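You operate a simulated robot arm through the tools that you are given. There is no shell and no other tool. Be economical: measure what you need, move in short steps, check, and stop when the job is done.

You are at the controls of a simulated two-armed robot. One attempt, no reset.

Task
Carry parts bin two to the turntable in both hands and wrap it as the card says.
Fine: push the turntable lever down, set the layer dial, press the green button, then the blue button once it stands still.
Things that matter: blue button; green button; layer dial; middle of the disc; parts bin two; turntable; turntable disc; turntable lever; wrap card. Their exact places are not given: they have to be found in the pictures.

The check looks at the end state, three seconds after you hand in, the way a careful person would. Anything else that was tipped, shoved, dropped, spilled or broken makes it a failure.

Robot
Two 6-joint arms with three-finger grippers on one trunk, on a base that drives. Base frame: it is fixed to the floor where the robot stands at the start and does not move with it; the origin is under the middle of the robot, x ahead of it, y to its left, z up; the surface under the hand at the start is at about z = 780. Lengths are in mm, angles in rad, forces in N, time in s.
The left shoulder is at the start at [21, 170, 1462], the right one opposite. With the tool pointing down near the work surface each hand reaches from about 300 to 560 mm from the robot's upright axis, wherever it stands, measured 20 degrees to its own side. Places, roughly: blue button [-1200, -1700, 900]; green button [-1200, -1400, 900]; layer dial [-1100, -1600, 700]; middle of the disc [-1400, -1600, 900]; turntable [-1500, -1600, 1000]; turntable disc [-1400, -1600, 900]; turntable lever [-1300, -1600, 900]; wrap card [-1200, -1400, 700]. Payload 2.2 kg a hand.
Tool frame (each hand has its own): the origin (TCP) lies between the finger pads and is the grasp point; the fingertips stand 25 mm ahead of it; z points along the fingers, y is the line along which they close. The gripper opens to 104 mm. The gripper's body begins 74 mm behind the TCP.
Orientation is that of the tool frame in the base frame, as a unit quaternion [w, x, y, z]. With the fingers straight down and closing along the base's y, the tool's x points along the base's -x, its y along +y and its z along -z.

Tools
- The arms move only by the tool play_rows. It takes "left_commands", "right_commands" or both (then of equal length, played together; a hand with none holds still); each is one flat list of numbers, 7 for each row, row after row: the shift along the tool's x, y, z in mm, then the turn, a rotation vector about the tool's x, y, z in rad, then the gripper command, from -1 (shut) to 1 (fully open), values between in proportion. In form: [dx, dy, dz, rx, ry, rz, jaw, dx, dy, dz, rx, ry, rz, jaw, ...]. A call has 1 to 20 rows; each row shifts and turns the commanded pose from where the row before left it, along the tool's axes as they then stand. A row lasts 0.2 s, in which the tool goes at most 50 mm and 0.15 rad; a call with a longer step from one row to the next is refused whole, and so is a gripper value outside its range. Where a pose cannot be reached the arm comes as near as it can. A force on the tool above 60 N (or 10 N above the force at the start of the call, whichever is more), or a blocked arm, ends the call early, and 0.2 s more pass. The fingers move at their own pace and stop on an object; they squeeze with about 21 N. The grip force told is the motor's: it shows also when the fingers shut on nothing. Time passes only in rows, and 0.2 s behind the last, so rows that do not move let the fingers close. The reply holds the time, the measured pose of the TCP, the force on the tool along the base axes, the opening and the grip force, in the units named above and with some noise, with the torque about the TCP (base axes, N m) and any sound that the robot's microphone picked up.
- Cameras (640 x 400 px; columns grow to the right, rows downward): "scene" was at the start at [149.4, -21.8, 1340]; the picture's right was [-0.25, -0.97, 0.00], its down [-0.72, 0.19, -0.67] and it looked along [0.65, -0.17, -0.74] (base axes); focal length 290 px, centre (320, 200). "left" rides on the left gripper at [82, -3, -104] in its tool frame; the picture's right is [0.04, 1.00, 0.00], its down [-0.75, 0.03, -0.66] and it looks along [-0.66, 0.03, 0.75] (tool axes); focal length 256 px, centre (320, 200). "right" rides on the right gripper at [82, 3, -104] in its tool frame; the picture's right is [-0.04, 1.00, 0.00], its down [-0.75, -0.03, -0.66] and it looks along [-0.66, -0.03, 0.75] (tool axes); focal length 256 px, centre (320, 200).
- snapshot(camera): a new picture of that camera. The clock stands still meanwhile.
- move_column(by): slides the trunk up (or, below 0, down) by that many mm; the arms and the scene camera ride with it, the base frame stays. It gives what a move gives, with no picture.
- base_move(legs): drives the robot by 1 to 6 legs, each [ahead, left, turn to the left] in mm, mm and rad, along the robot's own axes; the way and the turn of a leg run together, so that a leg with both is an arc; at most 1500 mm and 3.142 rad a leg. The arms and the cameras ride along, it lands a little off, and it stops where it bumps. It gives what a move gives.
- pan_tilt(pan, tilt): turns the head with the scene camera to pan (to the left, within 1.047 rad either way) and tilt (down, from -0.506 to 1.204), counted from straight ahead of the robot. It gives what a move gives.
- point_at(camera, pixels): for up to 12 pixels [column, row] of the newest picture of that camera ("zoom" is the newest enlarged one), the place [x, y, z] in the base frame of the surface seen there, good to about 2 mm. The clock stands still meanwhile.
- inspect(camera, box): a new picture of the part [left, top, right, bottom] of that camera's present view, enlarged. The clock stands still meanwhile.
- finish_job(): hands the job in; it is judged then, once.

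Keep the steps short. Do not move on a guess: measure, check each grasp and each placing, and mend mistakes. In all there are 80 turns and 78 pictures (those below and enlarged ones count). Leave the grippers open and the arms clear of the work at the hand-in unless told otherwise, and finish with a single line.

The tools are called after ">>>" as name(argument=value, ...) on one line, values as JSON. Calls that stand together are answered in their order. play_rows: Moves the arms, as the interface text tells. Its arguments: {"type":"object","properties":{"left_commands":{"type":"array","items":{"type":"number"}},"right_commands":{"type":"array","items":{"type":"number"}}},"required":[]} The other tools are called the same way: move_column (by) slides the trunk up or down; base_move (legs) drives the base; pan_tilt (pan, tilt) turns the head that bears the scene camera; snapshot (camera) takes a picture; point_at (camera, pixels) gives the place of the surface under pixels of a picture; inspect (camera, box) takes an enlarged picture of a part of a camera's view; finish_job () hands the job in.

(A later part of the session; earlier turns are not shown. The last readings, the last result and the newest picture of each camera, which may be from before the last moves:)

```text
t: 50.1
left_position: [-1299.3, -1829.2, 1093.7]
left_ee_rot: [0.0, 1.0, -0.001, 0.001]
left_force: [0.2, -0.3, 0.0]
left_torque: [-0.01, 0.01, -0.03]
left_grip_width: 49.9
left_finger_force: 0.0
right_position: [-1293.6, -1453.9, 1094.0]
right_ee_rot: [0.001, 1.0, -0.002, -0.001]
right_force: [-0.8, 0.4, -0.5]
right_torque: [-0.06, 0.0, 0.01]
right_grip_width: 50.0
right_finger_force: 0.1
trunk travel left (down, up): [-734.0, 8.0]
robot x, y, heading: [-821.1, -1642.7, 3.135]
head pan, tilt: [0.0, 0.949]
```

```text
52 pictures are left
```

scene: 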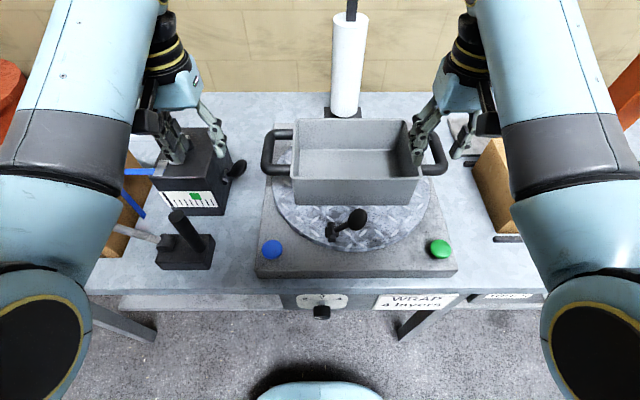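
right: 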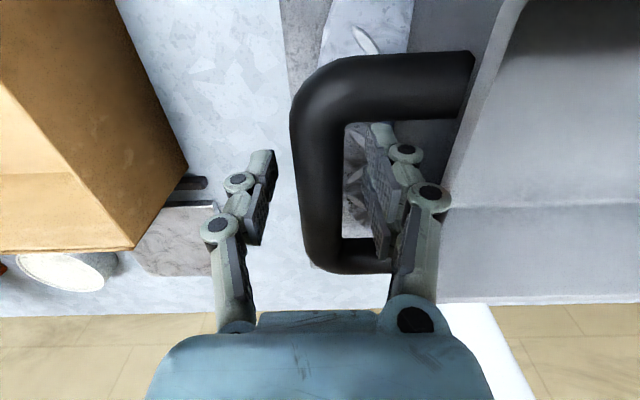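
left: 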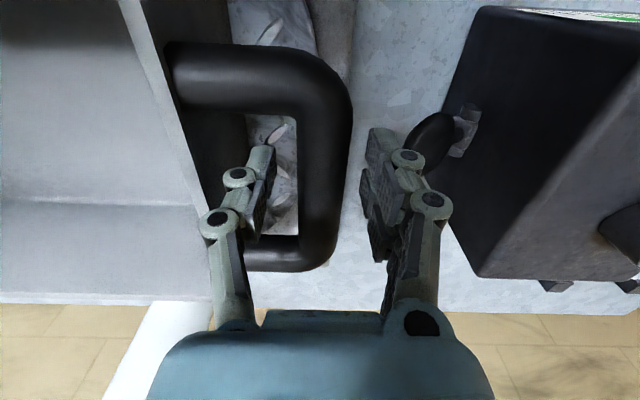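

Bin centre ≈(-1419,-1567): within ~4 mm of the disc middle. Now a close look at the lever and buttons.

>>> inspect(camera="scene", box=[250, 190, 460, 321])

>>> point_at(camera="scene", pixels=[[357, 218], [350, 226], [356, 212], [362, 216], [331, 233], [340, 229], [272, 248], [440, 247], [320, 311]])

```text
3.05 times, centred on (355, 256) of scene
```

zoom: 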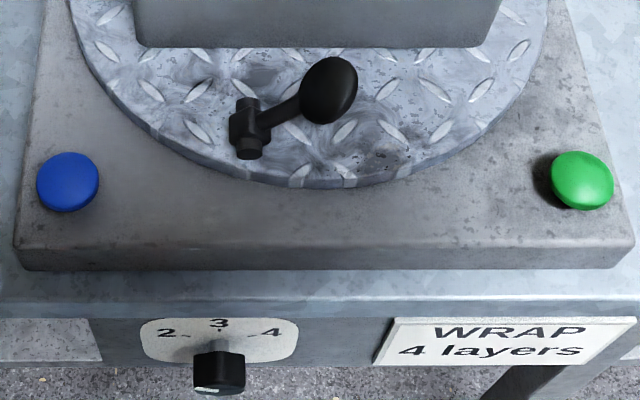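

```text
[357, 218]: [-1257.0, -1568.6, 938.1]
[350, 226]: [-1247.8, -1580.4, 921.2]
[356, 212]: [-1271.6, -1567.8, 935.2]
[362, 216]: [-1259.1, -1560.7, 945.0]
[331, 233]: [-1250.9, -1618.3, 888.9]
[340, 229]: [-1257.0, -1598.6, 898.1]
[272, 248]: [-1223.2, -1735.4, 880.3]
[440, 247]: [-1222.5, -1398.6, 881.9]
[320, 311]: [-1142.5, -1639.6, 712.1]
```

Lever: hinge axis along x at (-1254,-1618,885), knob (-1258,-1566,935), so it swings down towards +y. I bring the right hand, closed, above (-1257,-1556) at z≈1000.

>>> play_rows(right_commands=[9, 25, 0, 0, 0, 0, -1, 9, 25, 0, 0, 0, 0, -1, 9, 26, 0, 0, 0, 0, -1, 9, 26, 0, 0, 0, 0, -1, 0, 0, 30, 0, 0, 0, -1, 0, 0, 32, 0, 0, 0, -1, 0, 0, 30, 0, 0, 0, -1, 0, 0, 0, 0, 0, 0, -1])

>>> snapshot(camera="right")

>>> inspect(camera="scene", box=[250, 120, 460, 251])

```text
t: 50.9
left_position: [-1299.5, -1828.8, 1094.5]
left_ee_rot: [-0.001, 1.0, -0.002, 0.0]
left_force: [-0.3, -0.2, 0.3]
left_torque: [0.01, -0.02, 0.02]
left_grip_width: 49.9
left_finger_force: 0.0
right_position: [-1283.8, -1420.8, 1090.9]
right_ee_rot: [-0.087, 0.996, -0.028, -0.012]
right_force: [0.3, 0.2, -0.3]
right_torque: [0.02, -0.04, 0.01]
right_grip_width: 0.0
right_finger_force: 20.8
trunk travel left (down, up): [-734.0, 8.0]
robot x, y, heading: [-820.4, -1638.5, 3.136]
head pan, tilt: [0.0, 0.949]
stopped in row 3 (right hand): the arm was blocked; the commanded pose is now the measured one
```

```text
50 pictures are left
```

right: 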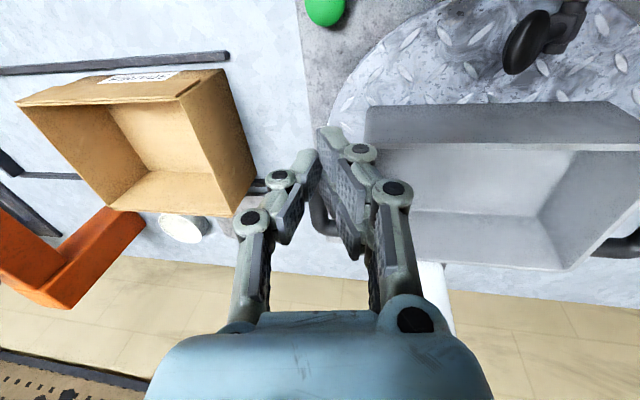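

```text
3.05 times, centred on (355, 186) of scene
```

zoom: 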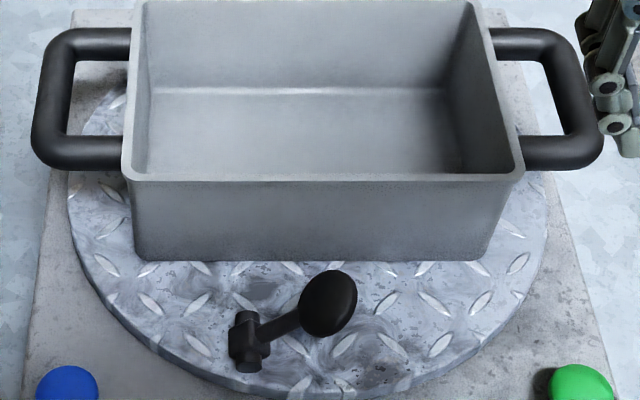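

The right arm stopped as blocked and swung the wrong way. I look at the scene before going on.

>>> pan_tilt(pan=-0.3, tilt=0.75)

>>> snapshot(camera="scene")

```text
t: 51.7
left_position: [-1298.5, -1828.7, 1093.2]
left_ee_rot: [-0.001, 1.0, -0.001, 0.0]
left_force: [-0.9, 0.3, -0.2]
left_torque: [-0.01, 0.05, -0.02]
left_grip_width: 49.8
left_finger_force: 0.1
right_position: [-1284.0, -1421.1, 1090.8]
right_ee_rot: [-0.087, 0.996, -0.028, -0.012]
right_force: [0.3, 0.6, -0.7]
right_torque: [0.01, 0.04, -0.01]
right_grip_width: 0.0
right_finger_force: 21.1
trunk travel left (down, up): [-734.0, 8.0]
robot x, y, heading: [-822.7, -1644.0, 3.141]
head pan, tilt: [-0.3, 0.75]
```

```text
48 pictures are left
```

scene: 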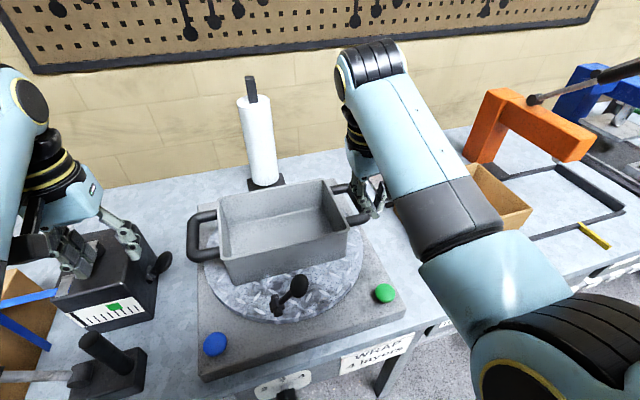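

Nothing is touched; the arm likely met its own limits close to the robot's middle line. I straighten the right hand upright where it is (221 mm to the right).

>>> play_rows(right_commands=[0, 0, 0, -0.058, 0.008, -0.019, -1, 0, 0, 0, -0.058, 0.008, -0.019, -1, 0, 0, 0, -0.058, 0.008, -0.019, -1, 0, 0, 0, 0, 0, 0, -1])

```text
t: 52.7
left_position: [-1299.6, -1829.5, 1093.1]
left_ee_rot: [-0.001, 1.0, -0.002, 0.0]
left_force: [0.9, -0.5, -0.2]
left_torque: [0.05, -0.02, 0.0]
left_grip_width: 49.9
left_finger_force: 0.1
right_position: [-1285.2, -1421.3, 1090.9]
right_ee_rot: [0.0, 1.0, 0.0, 0.0]
right_force: [0.0, -0.1, -0.3]
right_torque: [0.01, 0.0, 0.01]
right_grip_width: 0.0
right_finger_force: 21.2
trunk travel left (down, up): [-734.0, 8.0]
robot x, y, heading: [-822.3, -1639.6, 3.137]
head pan, tilt: [-0.3, 0.75]
```

Upright again. I shift the base 135 mm left and 28 mm back so that the hand, kept 221 mm out, stands above the lever knob.

>>> base_move(legs=[[-28, 135, 0]])

>>> snapshot(camera="right")

```text
t: 54.0
left_position: [-1271.1, -1965.1, 1094.3]
left_ee_rot: [-0.002, 1.0, -0.001, 0.0]
left_force: [0.7, -0.9, 0.1]
left_torque: [-0.02, -0.01, 0.02]
left_grip_width: 49.8
left_finger_force: 0.0
right_position: [-1257.3, -1557.3, 1089.4]
right_ee_rot: [0.001, 1.0, 0.001, 0.0]
right_force: [-0.2, -0.2, -0.2]
right_torque: [0.03, 0.03, -0.03]
right_grip_width: 0.0
right_finger_force: 20.7
trunk travel left (down, up): [-734.0, 8.0]
robot x, y, heading: [-797.5, -1772.7, 3.132]
head pan, tilt: [-0.3, 0.75]
```

```text
47 pictures are left
```

right: 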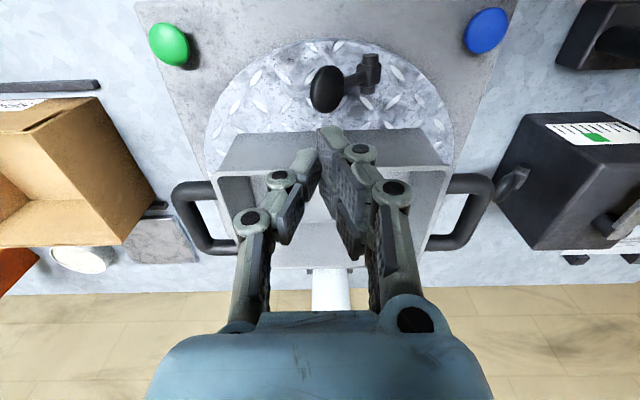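

The closed fingers are over the knob. I lower to tip z≈955 (TCP 980), just above it.

>>> play_rows(right_commands=[0, 0, 20, 0, 0, 0, -1, 0, 0, 30, 0, 0, 0, -1, 0, 0, 30, 0, 0, 0, -1, 0, 0, 20, 0, 0, 0, -1, 0, 0, 9, 0, 0, 0, -1, 0, 0, 0, 0, 0, 0, -1])

>>> inspect(camera="scene", box=[240, 150, 480, 300])

```text
t: 55.4
left_position: [-1271.2, -1964.0, 1094.0]
left_ee_rot: [-0.002, 1.0, -0.002, 0.0]
left_force: [0.0, 0.6, 0.4]
left_torque: [-0.02, -0.02, -0.02]
left_grip_width: 50.0
left_finger_force: 0.1
right_position: [-1258.4, -1556.4, 982.3]
right_ee_rot: [0.0, 1.0, 0.001, 0.001]
right_force: [1.0, -0.2, 0.2]
right_torque: [0.02, 0.01, -0.01]
right_grip_width: 0.1
right_finger_force: 21.0
trunk travel left (down, up): [-734.0, 8.0]
robot x, y, heading: [-793.4, -1777.0, 3.134]
head pan, tilt: [-0.3, 0.75]
```

```text
2.67 times, centred on (360, 225) of scene
```

zoom: 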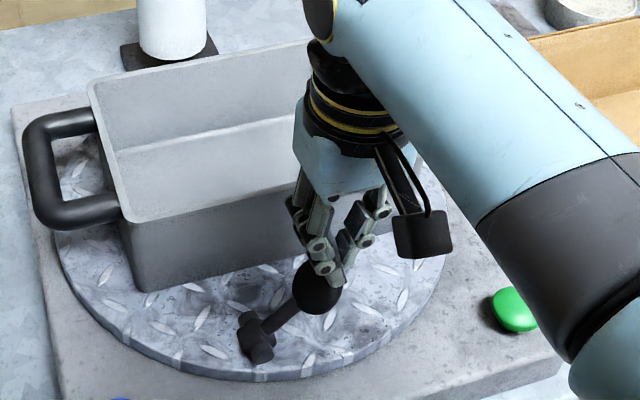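

Fingertips stand right over the knob. I push down in 6 mm steps.

>>> play_rows(right_commands=[0, 0, 6, 0, 0, 0, -1, 0, 0, 6, 0, 0, 0, -1, 0, 0, 6, 0, 0, 0, -1, 0, 0, 6, 0, 0, 0, -1, 0, 0, 6, 0, 0, 0, -1, 0, 0, 6, 0, 0, 0, -1, 0, 0, 0, 0, 0, 0, -1])

>>> inspect(camera="scene", box=[240, 150, 480, 300])

```text
t: 57.0
left_position: [-1272.0, -1965.1, 1094.1]
left_ee_rot: [0.0, 1.0, -0.001, 0.0]
left_force: [0.7, -0.2, 0.9]
left_torque: [-0.02, 0.02, 0.01]
left_grip_width: 50.0
left_finger_force: 0.0
right_position: [-1256.6, -1557.7, 946.2]
right_ee_rot: [0.0, 1.0, 0.001, -0.001]
right_force: [-0.4, -0.2, 0.9]
right_torque: [0.01, 0.0, 0.0]
right_grip_width: 0.0
right_finger_force: 20.9
trunk travel left (down, up): [-734.0, 8.0]
robot x, y, heading: [-796.4, -1778.8, 3.142]
head pan, tilt: [-0.3, 0.75]
```

```text
2.67 times, centred on (360, 225) of scene
```

zoom: 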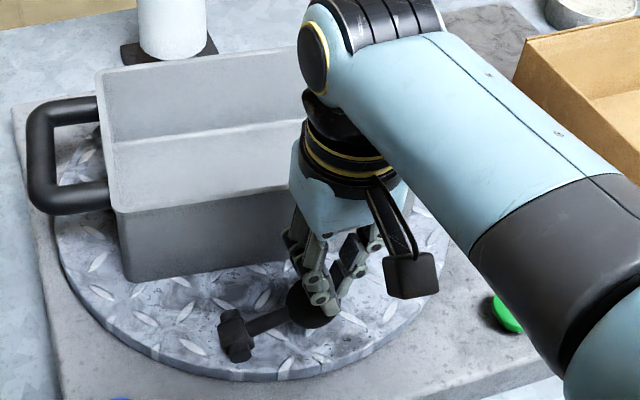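

The lever follows down (no residual force). I continue until it meets resistance.

>>> play_rows(right_commands=[0, 0, 5, 0, 0, 0, -1, 0, 0, 5, 0, 0, 0, -1, 0, 0, 5, 0, 0, 0, -1, 0, 0, 4, 0, 0, 0, -1, 0, 0, 0, 0, 0, 0, -1])

>>> inspect(camera="scene", box=[240, 150, 480, 300])

```text
t: 58.2
left_position: [-1272.3, -1964.4, 1093.9]
left_ee_rot: [0.0, 1.0, -0.002, 0.0]
left_force: [-0.3, 0.1, 0.9]
left_torque: [0.01, 0.01, -0.02]
left_grip_width: 49.8
left_finger_force: 0.0
right_position: [-1257.3, -1557.1, 926.7]
right_ee_rot: [0.0, 1.0, 0.001, 0.0]
right_force: [-0.4, -0.1, -0.1]
right_torque: [0.02, 0.03, 0.02]
right_grip_width: 0.0
right_finger_force: 21.0
trunk travel left (down, up): [-734.0, 8.0]
robot x, y, heading: [-794.8, -1777.1, 3.135]
head pan, tilt: [-0.3, 0.75]
```

```text
2.67 times, centred on (360, 225) of scene
```

zoom: 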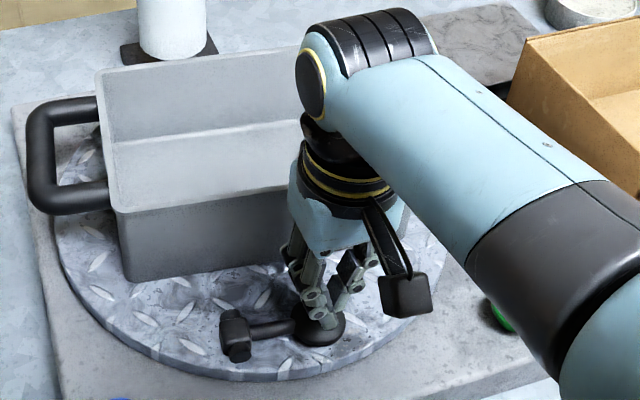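

The lever is about horizontal now, tip at z≈902. A few more small steps to feel the end stop.

>>> play_rows(right_commands=[0, 0, 3, 0, 0, 0, -1, 0, 0, 3, 0, 0, 0, -1, 0, 0, 3, 0, 0, 0, -1, 0, 0, 0, 0, 0, 0, -1])

```text
t: 59.2
left_position: [-1271.1, -1964.5, 1093.5]
left_ee_rot: [-0.001, 1.0, -0.002, 0.0]
left_force: [-0.2, 0.2, -0.5]
left_torque: [-0.04, -0.01, 0.02]
left_grip_width: 50.0
left_finger_force: 0.1
right_position: [-1257.6, -1556.8, 917.3]
right_ee_rot: [0.0, 1.0, 0.001, 0.0]
right_force: [0.6, -0.2, -0.1]
right_torque: [0.01, 0.02, -0.01]
right_grip_width: 0.0
right_finger_force: 21.1
trunk travel left (down, up): [-734.0, 8.0]
robot x, y, heading: [-795.4, -1780.5, 3.135]
head pan, tilt: [-0.3, 0.75]
```

>>> inspect(camera="scene", box=[300, 220, 420, 295])

>>> snapshot(camera="right")

```text
5.33 times, centred on (360, 258) of scene
```

zoom: 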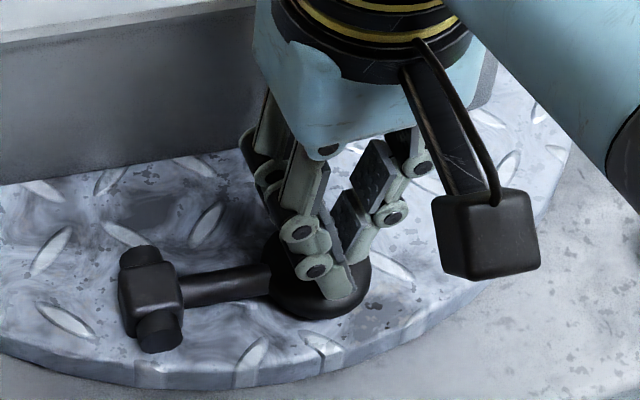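

```text
42 pictures are left
```

right: 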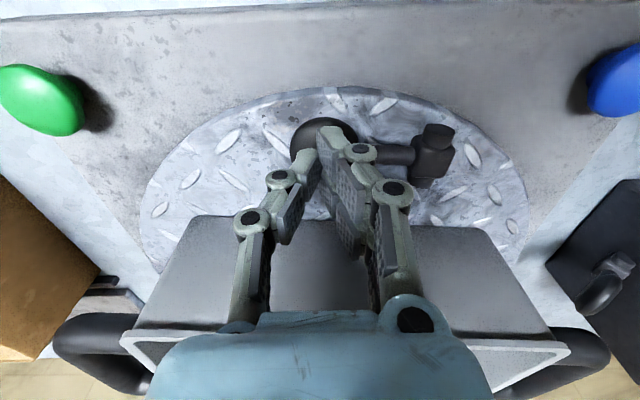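

The knob is still under the tips, close to the disc. 2 mm steps further until contact.

>>> play_rows(right_commands=[0, 0, 2, 0, 0, 0, -1, 0, 0, 2, 0, 0, 0, -1, 0, 0, 2, 0, 0, 0, -1, 0, 0, 0, 0, 0, 0, -1])

```text
t: 60.2
left_position: [-1271.2, -1965.9, 1093.7]
left_ee_rot: [-0.001, 1.0, -0.002, 0.0]
left_force: [-0.4, -0.3, -0.2]
left_torque: [0.02, -0.01, 0.02]
left_grip_width: 50.0
left_finger_force: 0.2
right_position: [-1257.4, -1557.6, 911.9]
right_ee_rot: [0.0, 1.0, 0.001, 0.0]
right_force: [-0.2, -0.9, -0.2]
right_torque: [-0.05, -0.02, 0.02]
right_grip_width: 0.0
right_finger_force: 21.1
trunk travel left (down, up): [-734.0, 8.0]
robot x, y, heading: [-792.3, -1778.7, 3.135]
head pan, tilt: [-0.3, 0.75]
```

No resistance yet; I raise the hand 60 mm and see whether the lever stays down.

>>> play_rows(right_commands=[0, 0, -20, 0, 0, 0, -1, 0, 0, -20, 0, 0, 0, -1, 0, 0, -20, 0, 0, 0, -1, 0, 0, -20, 0, 0, 0, -1, 0, 0, 0, 0, 0, 0, -1])

>>> inspect(camera="scene", box=[300, 200, 460, 300])

>>> point_at(camera="zoom", pixels=[[120, 220], [160, 240], [180, 235], [205, 232], [225, 232], [240, 240], [215, 250], [340, 320]])

```text
t: 61.4
left_position: [-1272.1, -1964.1, 1093.7]
left_ee_rot: [-0.001, 1.0, -0.001, 0.0]
left_force: [-0.4, 0.5, -1.1]
left_torque: [0.0, 0.0, -0.01]
left_grip_width: 49.9
left_finger_force: 0.0
right_position: [-1257.5, -1557.6, 992.4]
right_ee_rot: [0.0, 1.0, 0.001, 0.0]
right_force: [0.5, 0.2, 0.1]
right_torque: [-0.01, -0.02, 0.0]
right_grip_width: 0.1
right_finger_force: 21.0
trunk travel left (down, up): [-734.0, 8.0]
robot x, y, heading: [-792.0, -1774.9, 3.137]
head pan, tilt: [-0.3, 0.75]
```

```text
4.00 times, centred on (380, 250) of scene
```

zoom: 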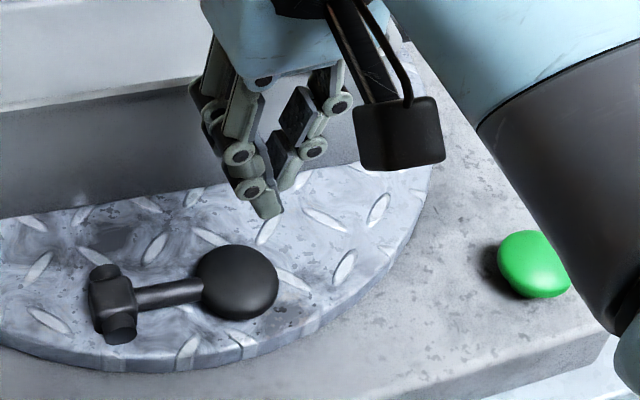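

```text
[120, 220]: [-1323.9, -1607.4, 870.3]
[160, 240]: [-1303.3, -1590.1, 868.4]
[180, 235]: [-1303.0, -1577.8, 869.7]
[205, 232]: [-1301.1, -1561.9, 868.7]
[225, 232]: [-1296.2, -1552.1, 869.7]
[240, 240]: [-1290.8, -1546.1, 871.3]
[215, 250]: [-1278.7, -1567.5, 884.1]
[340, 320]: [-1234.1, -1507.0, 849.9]
```

The lever lies down and stays. I measure knob and arm heights, to see whether it is all the way down.

>>> point_at(camera="zoom", pixels=[[240, 275], [235, 262], [250, 290], [240, 312], [150, 294], [190, 287], [107, 292], [118, 330], [105, 270]])

```text
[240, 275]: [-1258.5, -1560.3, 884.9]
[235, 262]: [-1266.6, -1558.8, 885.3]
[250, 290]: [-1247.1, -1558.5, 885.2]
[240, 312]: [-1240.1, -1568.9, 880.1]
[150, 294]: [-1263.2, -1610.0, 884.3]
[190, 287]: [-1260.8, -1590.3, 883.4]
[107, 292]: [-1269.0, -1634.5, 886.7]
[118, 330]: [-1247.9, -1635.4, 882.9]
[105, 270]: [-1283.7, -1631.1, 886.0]
```

The lever is fully down (arm and knob tops at z≈885), it stays; the disc turned only ~6° along. Next the dial: I raise the right hand, back away 420 mm and lower the trunk to look at the dial head-on.

>>> play_rows(right_commands=[0, 0, -35, 0, 0, 0, -1, 0, 0, -35, 0, 0, 0, -1, 0, 0, -35, 0, 0, 0, -1, 0, 0, 0, 0, 0, 0, -1])

>>> base_move(legs=[[-420, 60, 0]])

>>> move_column(by=-300)

>>> pan_tilt(pan=-0.2, tilt=0.4)

>>> snapshot(camera="scene")

```text
t: 62.4
left_position: [-1271.5, -1964.4, 1094.5]
left_ee_rot: [-0.001, 1.0, -0.001, 0.0]
left_force: [-0.6, 0.4, 0.4]
left_torque: [0.03, -0.01, 0.01]
left_grip_width: 50.0
left_finger_force: 0.0
right_position: [-1257.5, -1558.1, 1096.0]
right_ee_rot: [0.0, 1.0, 0.0, 0.001]
right_force: [1.0, 0.4, -0.3]
right_torque: [0.02, 0.0, 0.01]
right_grip_width: 0.0
right_finger_force: 20.9
trunk travel left (down, up): [-734.0, 8.0]
robot x, y, heading: [-790.1, -1777.3, 3.14]
head pan, tilt: [-0.3, 0.75]
```

```text
t: 65.0
left_position: [-848.7, -2027.9, 1095.5]
left_ee_rot: [-0.001, 1.0, -0.001, 0.0]
left_force: [0.8, -0.4, -0.3]
left_torque: [-0.01, 0.03, -0.02]
left_grip_width: 50.1
left_finger_force: 0.0
right_position: [-835.1, -1621.1, 1096.9]
right_ee_rot: [0.0, 1.0, 0.0, -0.001]
right_force: [0.3, 0.4, -0.2]
right_torque: [-0.02, 0.0, -0.01]
right_grip_width: 0.1
right_finger_force: 21.1
trunk travel left (down, up): [-734.0, 8.0]
robot x, y, heading: [-370.6, -1840.2, 3.135]
head pan, tilt: [-0.3, 0.75]
```

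```text
t: 68.0
left_position: [-849.0, -2027.6, 794.4]
left_ee_rot: [-0.001, 1.0, -0.001, 0.0]
left_force: [-0.3, -0.2, 0.9]
left_torque: [0.03, 0.01, 0.02]
left_grip_width: 49.7
left_finger_force: 0.1
right_position: [-834.1, -1621.6, 797.3]
right_ee_rot: [0.001, 1.0, 0.001, -0.002]
right_force: [0.8, 0.8, -1.2]
right_torque: [-0.01, 0.03, 0.0]
right_grip_width: 0.0
right_finger_force: 21.4
trunk travel left (down, up): [-434.0, 308.0]
robot x, y, heading: [-375.2, -1838.3, 3.136]
head pan, tilt: [-0.3, 0.75]
```

```text
t: 68.8
left_position: [-848.6, -2027.2, 793.5]
left_ee_rot: [-0.001, 1.0, -0.001, -0.001]
left_force: [-0.8, 0.1, -0.7]
left_torque: [0.02, 0.0, 0.02]
left_grip_width: 50.1
left_finger_force: 0.1
right_position: [-834.3, -1620.4, 797.0]
right_ee_rot: [0.0, 1.0, 0.0, -0.001]
right_force: [0.0, 0.0, -0.1]
right_torque: [-0.03, 0.03, -0.04]
right_grip_width: 0.1
right_finger_force: 20.5
trunk travel left (down, up): [-434.0, 308.0]
robot x, y, heading: [-370.7, -1835.7, 3.137]
head pan, tilt: [-0.201, 0.4]
```

```text
40 pictures are left
```

scene: 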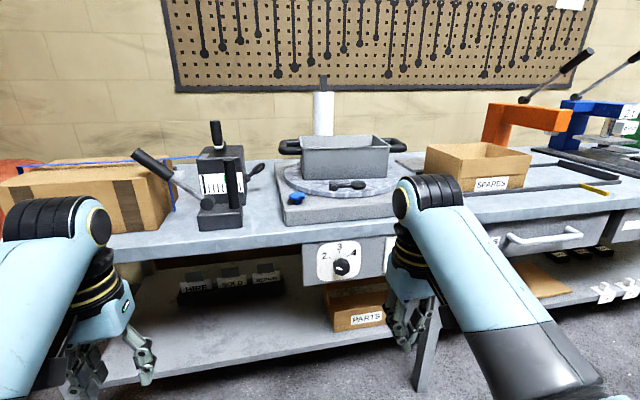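

The dial is well visible at (340,262). I zoom in and measure.

>>> inspect(camera="scene", box=[310, 235, 370, 290])

>>> inspect(camera="scene", box=[260, 100, 440, 212])

```text
7.27 times, centred on (340, 262) of scene
```

zoom: 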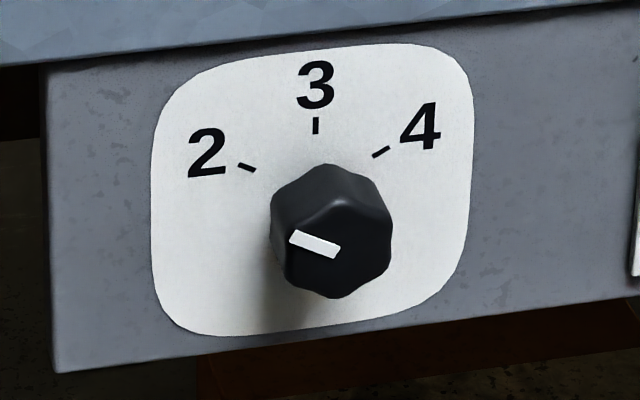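

```text
3.56 times, centred on (350, 156) of scene
```

zoom: 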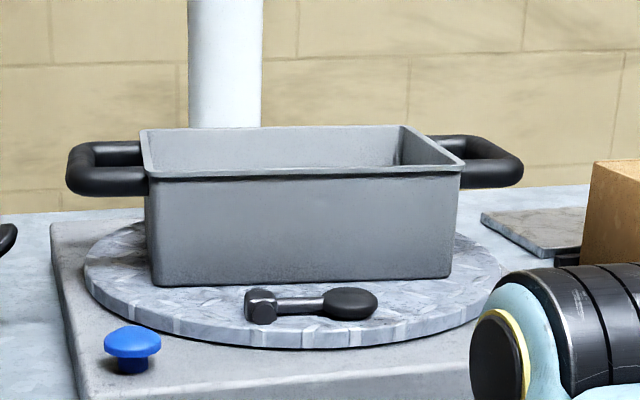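

The pointer's white mark is set at "2"; the card demands 4. I take the places of ticks, knob face and pointer, in scene pixels computed from the enlargement.

>>> point_at(camera="scene", pixels=[[328.8, 257.7], [331.0, 258.3], [339.5, 251.3], [339.5, 253.3], [349.5, 255.4], [347.4, 256.5], [341.7, 266.6], [342.3, 269.6], [336.4, 267.8], [346.4, 265.5], [340.5, 259.0], [342, 273]])

```text
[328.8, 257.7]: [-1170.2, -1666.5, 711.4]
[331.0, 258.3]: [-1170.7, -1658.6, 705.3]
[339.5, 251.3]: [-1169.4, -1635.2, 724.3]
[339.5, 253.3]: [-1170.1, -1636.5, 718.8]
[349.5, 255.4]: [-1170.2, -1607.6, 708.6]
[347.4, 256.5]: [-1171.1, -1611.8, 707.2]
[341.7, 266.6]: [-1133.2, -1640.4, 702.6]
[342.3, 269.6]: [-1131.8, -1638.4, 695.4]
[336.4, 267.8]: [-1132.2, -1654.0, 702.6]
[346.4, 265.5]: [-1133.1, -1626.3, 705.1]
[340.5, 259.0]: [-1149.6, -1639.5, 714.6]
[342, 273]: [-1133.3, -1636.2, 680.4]
```

Dial axis ≈ (y -1637, z 693), knob front at x≈-1132, ticks 2/3/4 at about -60°/0°/+60°. To turn 2→4 I need ~120° clockwise. I pitch the right hand to point at the bench (tool z → -x), in free space first.

>>> play_rows(right_commands=[-20, 0, 0, 0, 0, 0, 0.2, -20, 0, 0, 0, 0, 0, 0.2, 0, 0, 0, 0, -0.1428, 0, 0.2, 0, 0, 0, 0, -0.1428, 0, 0.2, 0, 0, 0, 0, -0.1428, 0, 0.2, 0, 0, 0, 0, -0.1428, 0, 0.2, 0, 0, 0, 0, -0.1428, 0, 0.2, 0, 0, 0, 0, -0.1428, 0, 0.2, 0, 0, 0, 0, -0.1428, 0, 0.2, 0, 0, 0, 0, -0.1428, 0, 0.2, 0, 0, 0, 0, -0.1428, 0, 0.2, 0, 0, 0, 0, -0.1428, 0, 0.2, 0, 0, 0, 0, -0.1428, 0, 0.2, 0, 0, 0, 0, 0, 0, 0.2])

>>> snapshot(camera="scene")

```text
t: 71.8
left_position: [-849.3, -2027.1, 793.1]
left_ee_rot: [-0.001, 1.0, -0.002, 0.001]
left_force: [-0.3, -0.3, -0.2]
left_torque: [-0.02, 0.03, 0.03]
left_grip_width: 50.3
left_finger_force: 0.0
right_position: [-875.4, -1620.5, 796.6]
right_ee_rot: [0.0, -0.707, 0.0, 0.708]
right_force: [-0.4, -0.2, -0.7]
right_torque: [0.0, -0.02, 0.0]
right_grip_width: 62.3
right_finger_force: 0.1
trunk travel left (down, up): [-434.0, 308.0]
robot x, y, heading: [-370.1, -1837.3, 3.137]
head pan, tilt: [-0.201, 0.4]
```

```text
37 pictures are left
```

scene: 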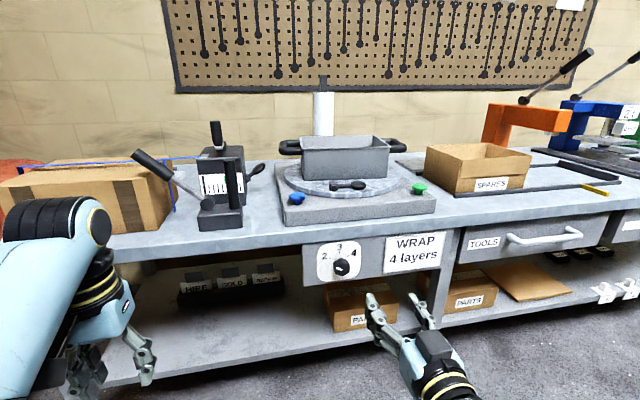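

The pose works. Now I pre-roll the right hand by -60° about its pointing axis and shift it 16 mm left, retract the left hand by 110 mm away from the bench, and lower the trunk to dial height.

>>> play_rows(left_commands=[20, 0, 0, 0, 0, 0, -0.04, 20, 0, 0, 0, 0, 0, -0.04, 20, 0, 0, 0, 0, 0, -0.04, 20, 0, 0, 0, 0, 0, -0.04, 20, 0, 0, 0, 0, 0, -0.04, 10, 0, 0, 0, 0, 0, -0.04, 0, 0, 0, 0, 0, 0, -0.04, 0, 0, 0, 0, 0, 0, -0.04, 0, 0, 0, 0, 0, 0, -0.04], right_commands=[0, 16, 0, 0, 0, 0, 0.2, 0, 0, 0, 0, 0, -0.15, 0.2, 0, 0, 0, 0, 0, -0.15, 0.2, 0, 0, 0, 0, 0, -0.15, 0.2, 0, 0, 0, 0, 0, -0.15, 0.2, 0, 0, 0, 0, 0, -0.15, 0.2, 0, 0, 0, 0, 0, -0.15, 0.2, 0, 0, 0, 0, 0, -0.15, 0.2, 0, 0, 0, 0, 0, 0, 0.2])

>>> move_column(by=-104)

>>> base_move(legs=[[170, 0, 0]])

>>> snapshot(camera="right")

>>> snapshot(camera="scene")

```text
t: 73.8
left_position: [-743.7, -2041.1, 796.9]
left_ee_rot: [0.013, 1.0, -0.001, -0.006]
left_force: [0.7, -0.7, -1.0]
left_torque: [-0.03, 0.03, -0.03]
left_grip_width: 50.0
left_finger_force: 0.0
right_position: [-874.6, -1637.2, 797.0]
right_ee_rot: [0.355, -0.611, -0.356, 0.612]
right_force: [0.1, 0.1, 0.7]
right_torque: [0.01, -0.03, 0.02]
right_grip_width: 62.5
right_finger_force: 0.0
trunk travel left (down, up): [-434.0, 308.0]
robot x, y, heading: [-370.0, -1837.9, 3.14]
head pan, tilt: [-0.201, 0.4]
```

```text
t: 75.2
left_position: [-735.5, -2045.9, 685.9]
left_ee_rot: [0.019, 1.0, -0.001, 0.003]
left_force: [0.3, -0.6, 0.1]
left_torque: [-0.01, -0.01, -0.02]
left_grip_width: 50.0
left_finger_force: 0.1
right_position: [-875.2, -1637.6, 693.8]
right_ee_rot: [0.353, -0.611, -0.354, 0.613]
right_force: [0.8, -0.5, -0.3]
right_torque: [0.01, -0.01, 0.01]
right_grip_width: 62.3
right_finger_force: 0.1
trunk travel left (down, up): [-330.0, 412.0]
robot x, y, heading: [-372.7, -1841.4, 3.139]
head pan, tilt: [-0.201, 0.4]
```

```text
t: 76.7
left_position: [-909.5, -2044.4, 687.4]
left_ee_rot: [0.02, 1.0, -0.002, 0.003]
left_force: [0.3, -0.2, 0.1]
left_torque: [0.02, -0.02, 0.0]
left_grip_width: 49.6
left_finger_force: 0.0
right_position: [-1047.1, -1637.3, 692.7]
right_ee_rot: [0.354, -0.611, -0.355, 0.612]
right_force: [-0.4, 0.8, -0.6]
right_torque: [0.02, -0.01, 0.02]
right_grip_width: 62.3
right_finger_force: 0.1
trunk travel left (down, up): [-330.0, 412.0]
robot x, y, heading: [-545.4, -1840.7, 3.136]
head pan, tilt: [-0.201, 0.4]
```

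```text
36 pictures are left
```

right: 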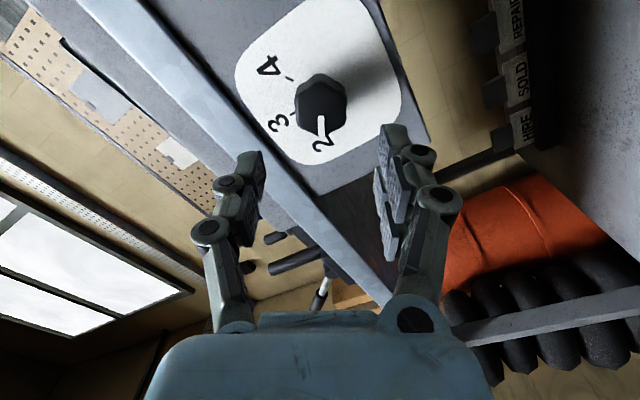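

```text
35 pictures are left
```

scene: 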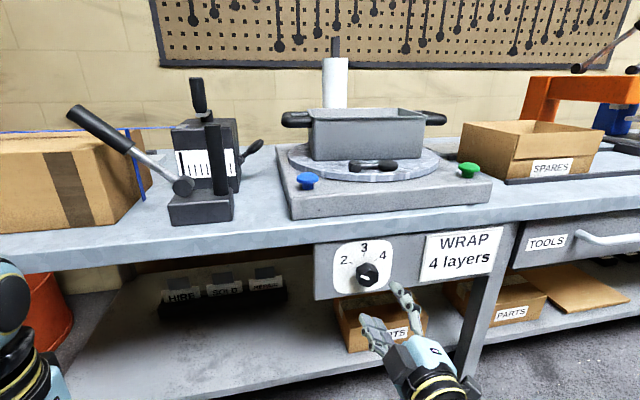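

The right camera sees the dial: pointer at "2", knob centre about (321,103). I measure with this closer view.

>>> point_at(camera="right", pixels=[[321, 104], [300, 110], [344, 98], [318, 83], [322, 125], [291, 77], [291, 115], [316, 137], [321, 120]])

>>> inspect(camera="right", box=[240, 50, 400, 150])

```text
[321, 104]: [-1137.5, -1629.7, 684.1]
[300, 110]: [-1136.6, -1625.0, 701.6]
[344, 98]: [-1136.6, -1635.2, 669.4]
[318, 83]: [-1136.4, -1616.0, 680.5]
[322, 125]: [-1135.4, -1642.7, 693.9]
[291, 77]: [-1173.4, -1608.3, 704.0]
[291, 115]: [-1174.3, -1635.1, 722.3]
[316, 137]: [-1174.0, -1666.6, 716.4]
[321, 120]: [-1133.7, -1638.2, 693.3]
```

```text
4.00 times, centred on (320, 100) of right
```

zoom: 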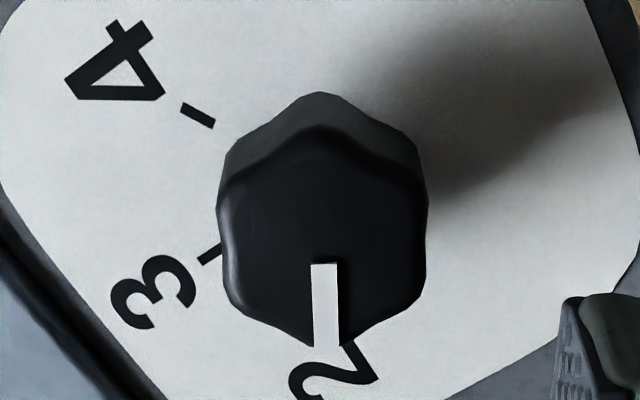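

The knob is a hexagon, its flats facing my finger pads just right in this roll. I measure the face exactly.

>>> point_at(camera="zoom", pixels=[[236, 240], [322, 240], [410, 240], [300, 150], [321, 335], [325, 270], [325, 340], [198, 115], [212, 253], [345, 345]])

```text
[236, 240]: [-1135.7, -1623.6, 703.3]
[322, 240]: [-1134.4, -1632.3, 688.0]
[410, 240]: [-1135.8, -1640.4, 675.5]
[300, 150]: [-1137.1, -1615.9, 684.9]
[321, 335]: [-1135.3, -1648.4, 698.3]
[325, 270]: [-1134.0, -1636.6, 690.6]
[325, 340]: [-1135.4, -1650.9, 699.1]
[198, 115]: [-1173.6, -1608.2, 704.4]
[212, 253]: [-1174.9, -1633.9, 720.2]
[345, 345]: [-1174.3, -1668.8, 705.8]
```

Knob axis ≈ (y -1632.5, z 689), ~39 mm over flats, flats align with my closing line. I trim the hand laterally (6.0, 0.8 in tool axes) and drive 60 mm closer.

>>> play_rows(right_commands=[3, 0.4, 0, 0, 0, 0, 0.2, 3, 0.4, 0, 0, 0, 0, 0.2, 0, 0, 0, 0, 0, 0, 0.2])

>>> base_move(legs=[[40, 0, 0]])

>>> play_rows(right_commands=[0, 0, 0, 0, 0, 0, 0.2, 0, 0, 0, 0, 0, 0, 0.2])

>>> snapshot(camera="right")

```text
t: 77.5
left_position: [-910.0, -2045.4, 686.7]
left_ee_rot: [0.021, 1.0, -0.001, 0.002]
left_force: [0.2, -0.2, 0.0]
left_torque: [0.0, 0.01, -0.03]
left_grip_width: 50.0
left_finger_force: 0.0
right_position: [-1047.0, -1631.5, 689.8]
right_ee_rot: [0.354, -0.612, -0.355, 0.612]
right_force: [0.6, -0.2, -0.8]
right_torque: [0.03, -0.02, -0.01]
right_grip_width: 62.4
right_finger_force: 0.0
trunk travel left (down, up): [-330.0, 412.0]
robot x, y, heading: [-545.1, -1838.3, 3.141]
head pan, tilt: [-0.201, 0.4]
```

```text
t: 78.3
left_position: [-949.5, -2046.5, 687.2]
left_ee_rot: [0.021, 1.0, -0.002, 0.004]
left_force: [0.0, 0.1, -0.1]
left_torque: [0.04, 0.03, 0.03]
left_grip_width: 49.9
left_finger_force: 0.0
right_position: [-1087.3, -1632.0, 688.5]
right_ee_rot: [0.354, -0.611, -0.356, 0.612]
right_force: [0.6, 0.2, -1.3]
right_torque: [0.01, 0.02, -0.01]
right_grip_width: 62.6
right_finger_force: 0.0
trunk travel left (down, up): [-330.0, 412.0]
robot x, y, heading: [-582.0, -1838.3, 3.138]
head pan, tilt: [-0.201, 0.4]
```

```text
t: 79.0
left_position: [-951.4, -2045.6, 686.7]
left_ee_rot: [0.021, 1.0, -0.002, 0.001]
left_force: [-0.3, -0.3, -0.4]
left_torque: [0.01, 0.01, -0.01]
left_grip_width: 50.1
left_finger_force: 0.0
right_position: [-1087.9, -1631.4, 688.7]
right_ee_rot: [0.354, -0.611, -0.355, 0.612]
right_force: [0.1, 0.1, -0.2]
right_torque: [-0.04, -0.03, -0.02]
right_grip_width: 62.3
right_finger_force: 0.1
trunk travel left (down, up): [-330.0, 412.0]
robot x, y, heading: [-586.1, -1835.3, 3.137]
head pan, tilt: [-0.201, 0.4]
```

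```text
33 pictures are left
```

right: 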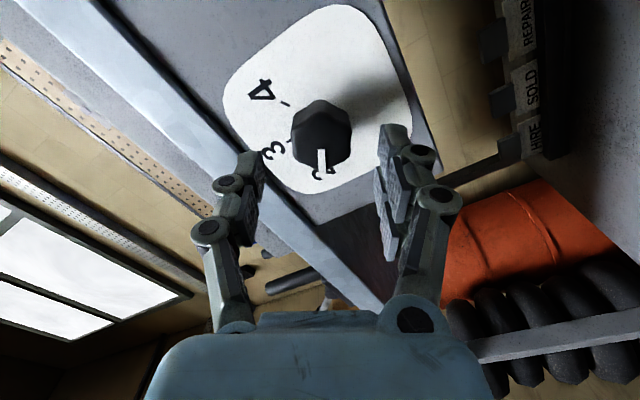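

The knob is centred between the fingers. I advance 48 mm along the tool axis.

>>> play_rows(right_commands=[0, 0, 10, 0, 0, 0, 0.2, 0, 0, 10, 0, 0, 0, 0.2, 0, 0, 10, 0, 0, 0, 0.2, 0, 0, 10, 0, 0, 0, 0.2, 0, 0, 8, 0, 0, 0, 0.2, 0, 0, 0, 0, 0, 0, 0.2])

>>> snapshot(camera="right")

```text
t: 80.3
left_position: [-952.0, -2045.6, 688.3]
left_ee_rot: [0.021, 1.0, -0.002, 0.001]
left_force: [-0.4, 0.6, 0.3]
left_torque: [-0.03, -0.01, 0.02]
left_grip_width: 50.1
left_finger_force: 0.1
right_position: [-1135.9, -1632.4, 690.1]
right_ee_rot: [0.354, -0.611, -0.356, 0.612]
right_force: [-0.6, -0.8, -0.5]
right_torque: [-0.04, 0.0, -0.02]
right_grip_width: 62.5
right_finger_force: 0.0
trunk travel left (down, up): [-330.0, 412.0]
robot x, y, heading: [-582.9, -1841.2, 3.138]
head pan, tilt: [-0.201, 0.4]
```

```text
32 pictures are left
```

right: 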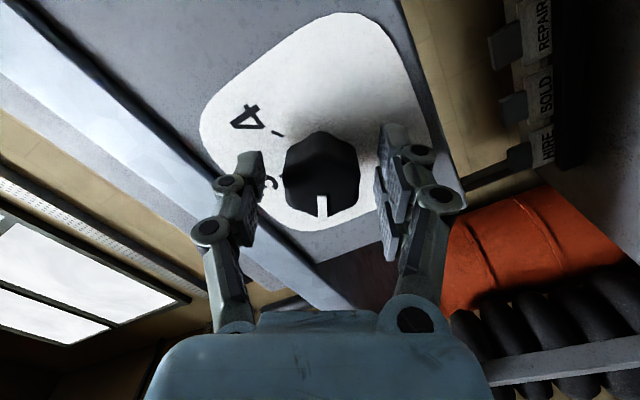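

I close on the knob and check.

>>> play_rows(right_commands=[0, 0, 0, 0, 0, 0, -1, 0, 0, 0, 0, 0, 0, -1, 0, 0, 0, 0, 0, 0, -1])

```text
t: 81.2
left_position: [-950.3, -2046.3, 686.5]
left_ee_rot: [0.02, 1.0, -0.002, 0.001]
left_force: [-0.2, 0.2, -0.3]
left_torque: [-0.01, 0.02, -0.03]
left_grip_width: 49.7
left_finger_force: 0.1
right_position: [-1137.1, -1631.7, 689.2]
right_ee_rot: [0.354, -0.612, -0.355, 0.612]
right_force: [-0.4, -3.9, -4.1]
right_torque: [-0.03, -0.14, 0.13]
right_grip_width: 41.8
right_finger_force: 45.2
trunk travel left (down, up): [-330.0, 412.0]
robot x, y, heading: [-583.5, -1840.3, 3.14]
head pan, tilt: [-0.201, 0.4]
```

Grip at 41.8 mm. I turn clockwise (about +tool z) by 120° in 14 rows of 0.15.

>>> play_rows(right_commands=[0, 0, 0, 0, 0, 0.15, -1, 0, 0, 0, 0, 0, 0.15, -1, 0, 0, 0, 0, 0, 0.15, -1, 0, 0, 0, 0, 0, 0.15, -1, 0, 0, 0, 0, 0, 0.15, -1, 0, 0, 0, 0, 0, 0.15, -1, 0, 0, 0, 0, 0, 0.15, -1, 0, 0, 0, 0, 0, 0.15, -1, 0, 0, 0, 0, 0, 0.15, -1, 0, 0, 0, 0, 0, 0.15, -1, 0, 0, 0, 0, 0, 0.15, -1, 0, 0, 0, 0, 0, 0.15, -1, 0, 0, 0, 0, 0, 0.15, -1, 0, 0, 0, 0, 0, 0.15, -1, 0, 0, 0, 0, 0, 0, -1])

>>> snapshot(camera="right")

```text
t: 84.3
left_position: [-950.2, -2047.6, 686.8]
left_ee_rot: [0.019, 1.0, -0.001, 0.001]
left_force: [-0.1, -0.1, -0.7]
left_torque: [-0.01, 0.02, -0.02]
left_grip_width: 49.8
left_finger_force: 0.1
right_position: [-1137.2, -1633.4, 690.2]
right_ee_rot: [-0.355, -0.611, 0.353, 0.613]
right_force: [4.3, -38.6, -8.0]
right_torque: [0.06, -0.21, 0.79]
right_grip_width: 41.9
right_finger_force: 45.1
trunk travel left (down, up): [-330.0, 412.0]
robot x, y, heading: [-581.6, -1839.3, 3.138]
head pan, tilt: [-0.201, 0.4]
```

```text
31 pictures are left
```

right: 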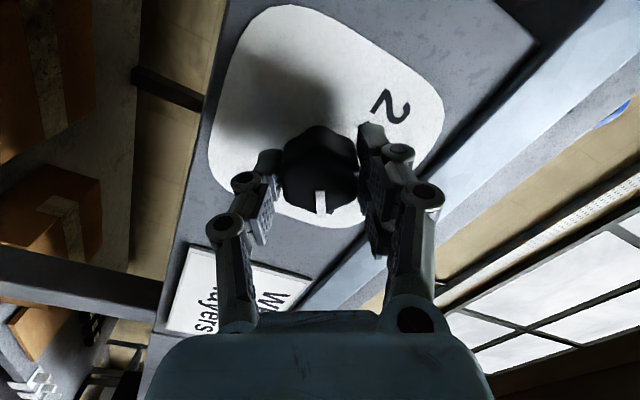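

The knob turned along. I open and back straight out 100 mm, then check the pointer.

>>> play_rows(right_commands=[0, 0, 0, 0, 0, 0, 0.2, 0, 0, 0, 0, 0, 0, 0.2, 0, 0, -10, 0, 0, 0, 0.2, 0, 0, -20, 0, 0, 0, 0.2, 0, 0, -25, 0, 0, 0, 0.2, 0, 0, -25, 0, 0, 0, 0.2, 0, 0, -20, 0, 0, 0, 0.2])

>>> inspect(camera="scene", box=[310, 230, 420, 300])

>>> snapshot(camera="right")

```text
t: 86.0
left_position: [-949.3, -2046.4, 686.9]
left_ee_rot: [0.021, 1.0, -0.002, 0.001]
left_force: [-0.2, 0.5, -0.3]
left_torque: [0.01, 0.03, -0.02]
left_grip_width: 50.0
left_finger_force: 0.0
right_position: [-1035.6, -1631.9, 688.6]
right_ee_rot: [-0.355, -0.612, 0.353, 0.612]
right_force: [0.3, -0.6, 0.0]
right_torque: [0.02, -0.01, -0.02]
right_grip_width: 62.5
right_finger_force: 0.1
trunk travel left (down, up): [-330.0, 412.0]
robot x, y, heading: [-584.9, -1838.8, 3.139]
head pan, tilt: [-0.201, 0.4]
```

```text
5.71 times, centred on (365, 265) of scene
```

zoom: 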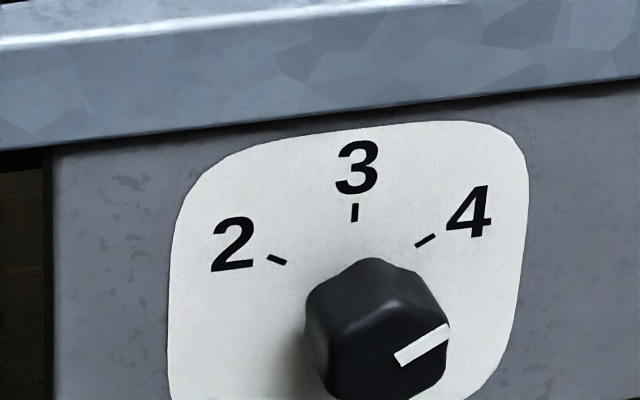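

```text
29 pictures are left
```

right: 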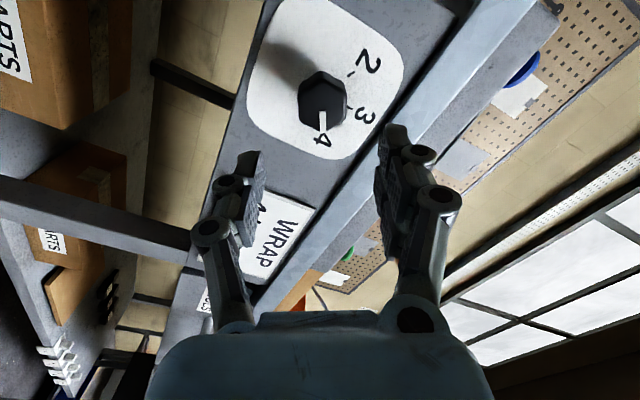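

The pointer stands at 4. I back off 250 mm, roll and pitch the right hand back to pointing down (left hand returns forward too), and raise the trunk 404 mm.

>>> base_move(legs=[[-250, 0, 0]])

>>> play_rows(left_commands=[-20, 0, 0, 0, 0, 0, -0.04, -20, 0, 0, 0, 0, 0, -0.04, -20, 0, 0, 0, 0, 0, -0.04, -20, 0, 0, 0, 0, 0, -0.04, -20, 0, 0, 0, 0, 0, -0.04, -10, 0, 0, 0, 0, 0, -0.04, 0, 0, 0, 0, 0, 0, -0.04, 0, 0, 0, 0, 0, 0, -0.04, 0, 0, 0, 0, 0, 0, -0.04, 0, 0, 0, 0, 0, 0, -0.04, 0, 0, 0, 0, 0, 0, -0.04, 0, 0, 0, 0, 0, 0, -0.04, 0, 0, 0, 0, 0, 0, -0.04, 0, 0, 0, 0, 0, 0, -0.04, 0, 0, 0, 0, 0, 0, -0.04, 0, 0, 0, 0, 0, 0, -0.04, 0, 0, 0, 0, 0, 0, -0.04, 0, 0, 0, 0, 0, 0, -0.04, 0, 0, 0, 0, 0, 0, -0.04], right_commands=[0, 0, 0, 0, 0, -0.15, -0.5, 0, 0, 0, 0, 0, -0.15, -1, 0, 0, 0, 0, 0, -0.15, -1, 0, 0, 0, 0, 0, -0.15, -1, 0, 0, 0, 0, 0, -0.15, -1, 0, 0, 0, 0, 0, -0.15, -1, 0, 0, 0, 0, 0, -0.15, -1, 0, 0, 0, 0, 0.1428, 0, -1, 0, 0, 0, 0, 0.1428, 0, -1, 0, 0, 0, 0, 0.1428, 0, -1, 0, 0, 0, 0, 0.1428, 0, -1, 0, 0, 0, 0, 0.1428, 0, -1, 0, 0, 0, 0, 0.1428, 0, -1, 0, 0, 0, 0, 0.1428, 0, -1, 0, 0, 0, 0, 0.1428, 0, -1, 0, 0, 0, 0, 0.1428, 0, -1, 0, 0, 0, 0, 0.1428, 0, -1, 0, 0, 0, 0, 0.1428, 0, -1, 0, 0, 0, 0, 0, 0, -1])

>>> move_column(by=404)

```text
t: 87.8
left_position: [-699.2, -2047.6, 686.8]
left_ee_rot: [0.021, 1.0, -0.002, 0.002]
left_force: [0.0, -0.2, 0.0]
left_torque: [-0.04, 0.04, 0.01]
left_grip_width: 49.8
left_finger_force: 0.0
right_position: [-784.0, -1633.0, 689.5]
right_ee_rot: [0.355, 0.612, -0.353, -0.612]
right_force: [-0.8, -0.5, -0.3]
right_torque: [-0.04, 0.01, 0.01]
right_grip_width: 62.6
right_finger_force: 0.0
trunk travel left (down, up): [-330.0, 412.0]
robot x, y, heading: [-336.4, -1841.9, 3.14]
head pan, tilt: [-0.201, 0.4]
```

```text
t: 91.8
left_position: [-809.4, -2045.9, 686.0]
left_ee_rot: [0.021, 1.0, -0.001, 0.002]
left_force: [0.1, 0.4, 0.0]
left_torque: [0.01, 0.01, -0.01]
left_grip_width: 50.0
left_finger_force: 0.0
right_position: [-784.2, -1632.4, 688.1]
right_ee_rot: [0.001, 1.0, 0.001, -0.001]
right_force: [0.5, -0.3, 0.3]
right_torque: [-0.02, 0.02, 0.0]
right_grip_width: 0.1
right_finger_force: 21.3
right hand out of reach, approached as far as the arm can: row 9
trunk travel left (down, up): [-330.0, 412.0]
robot x, y, heading: [-331.1, -1841.6, 3.14]
head pan, tilt: [-0.201, 0.4]
```

```text
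refused: 404 is not a number from -400 to 400
```

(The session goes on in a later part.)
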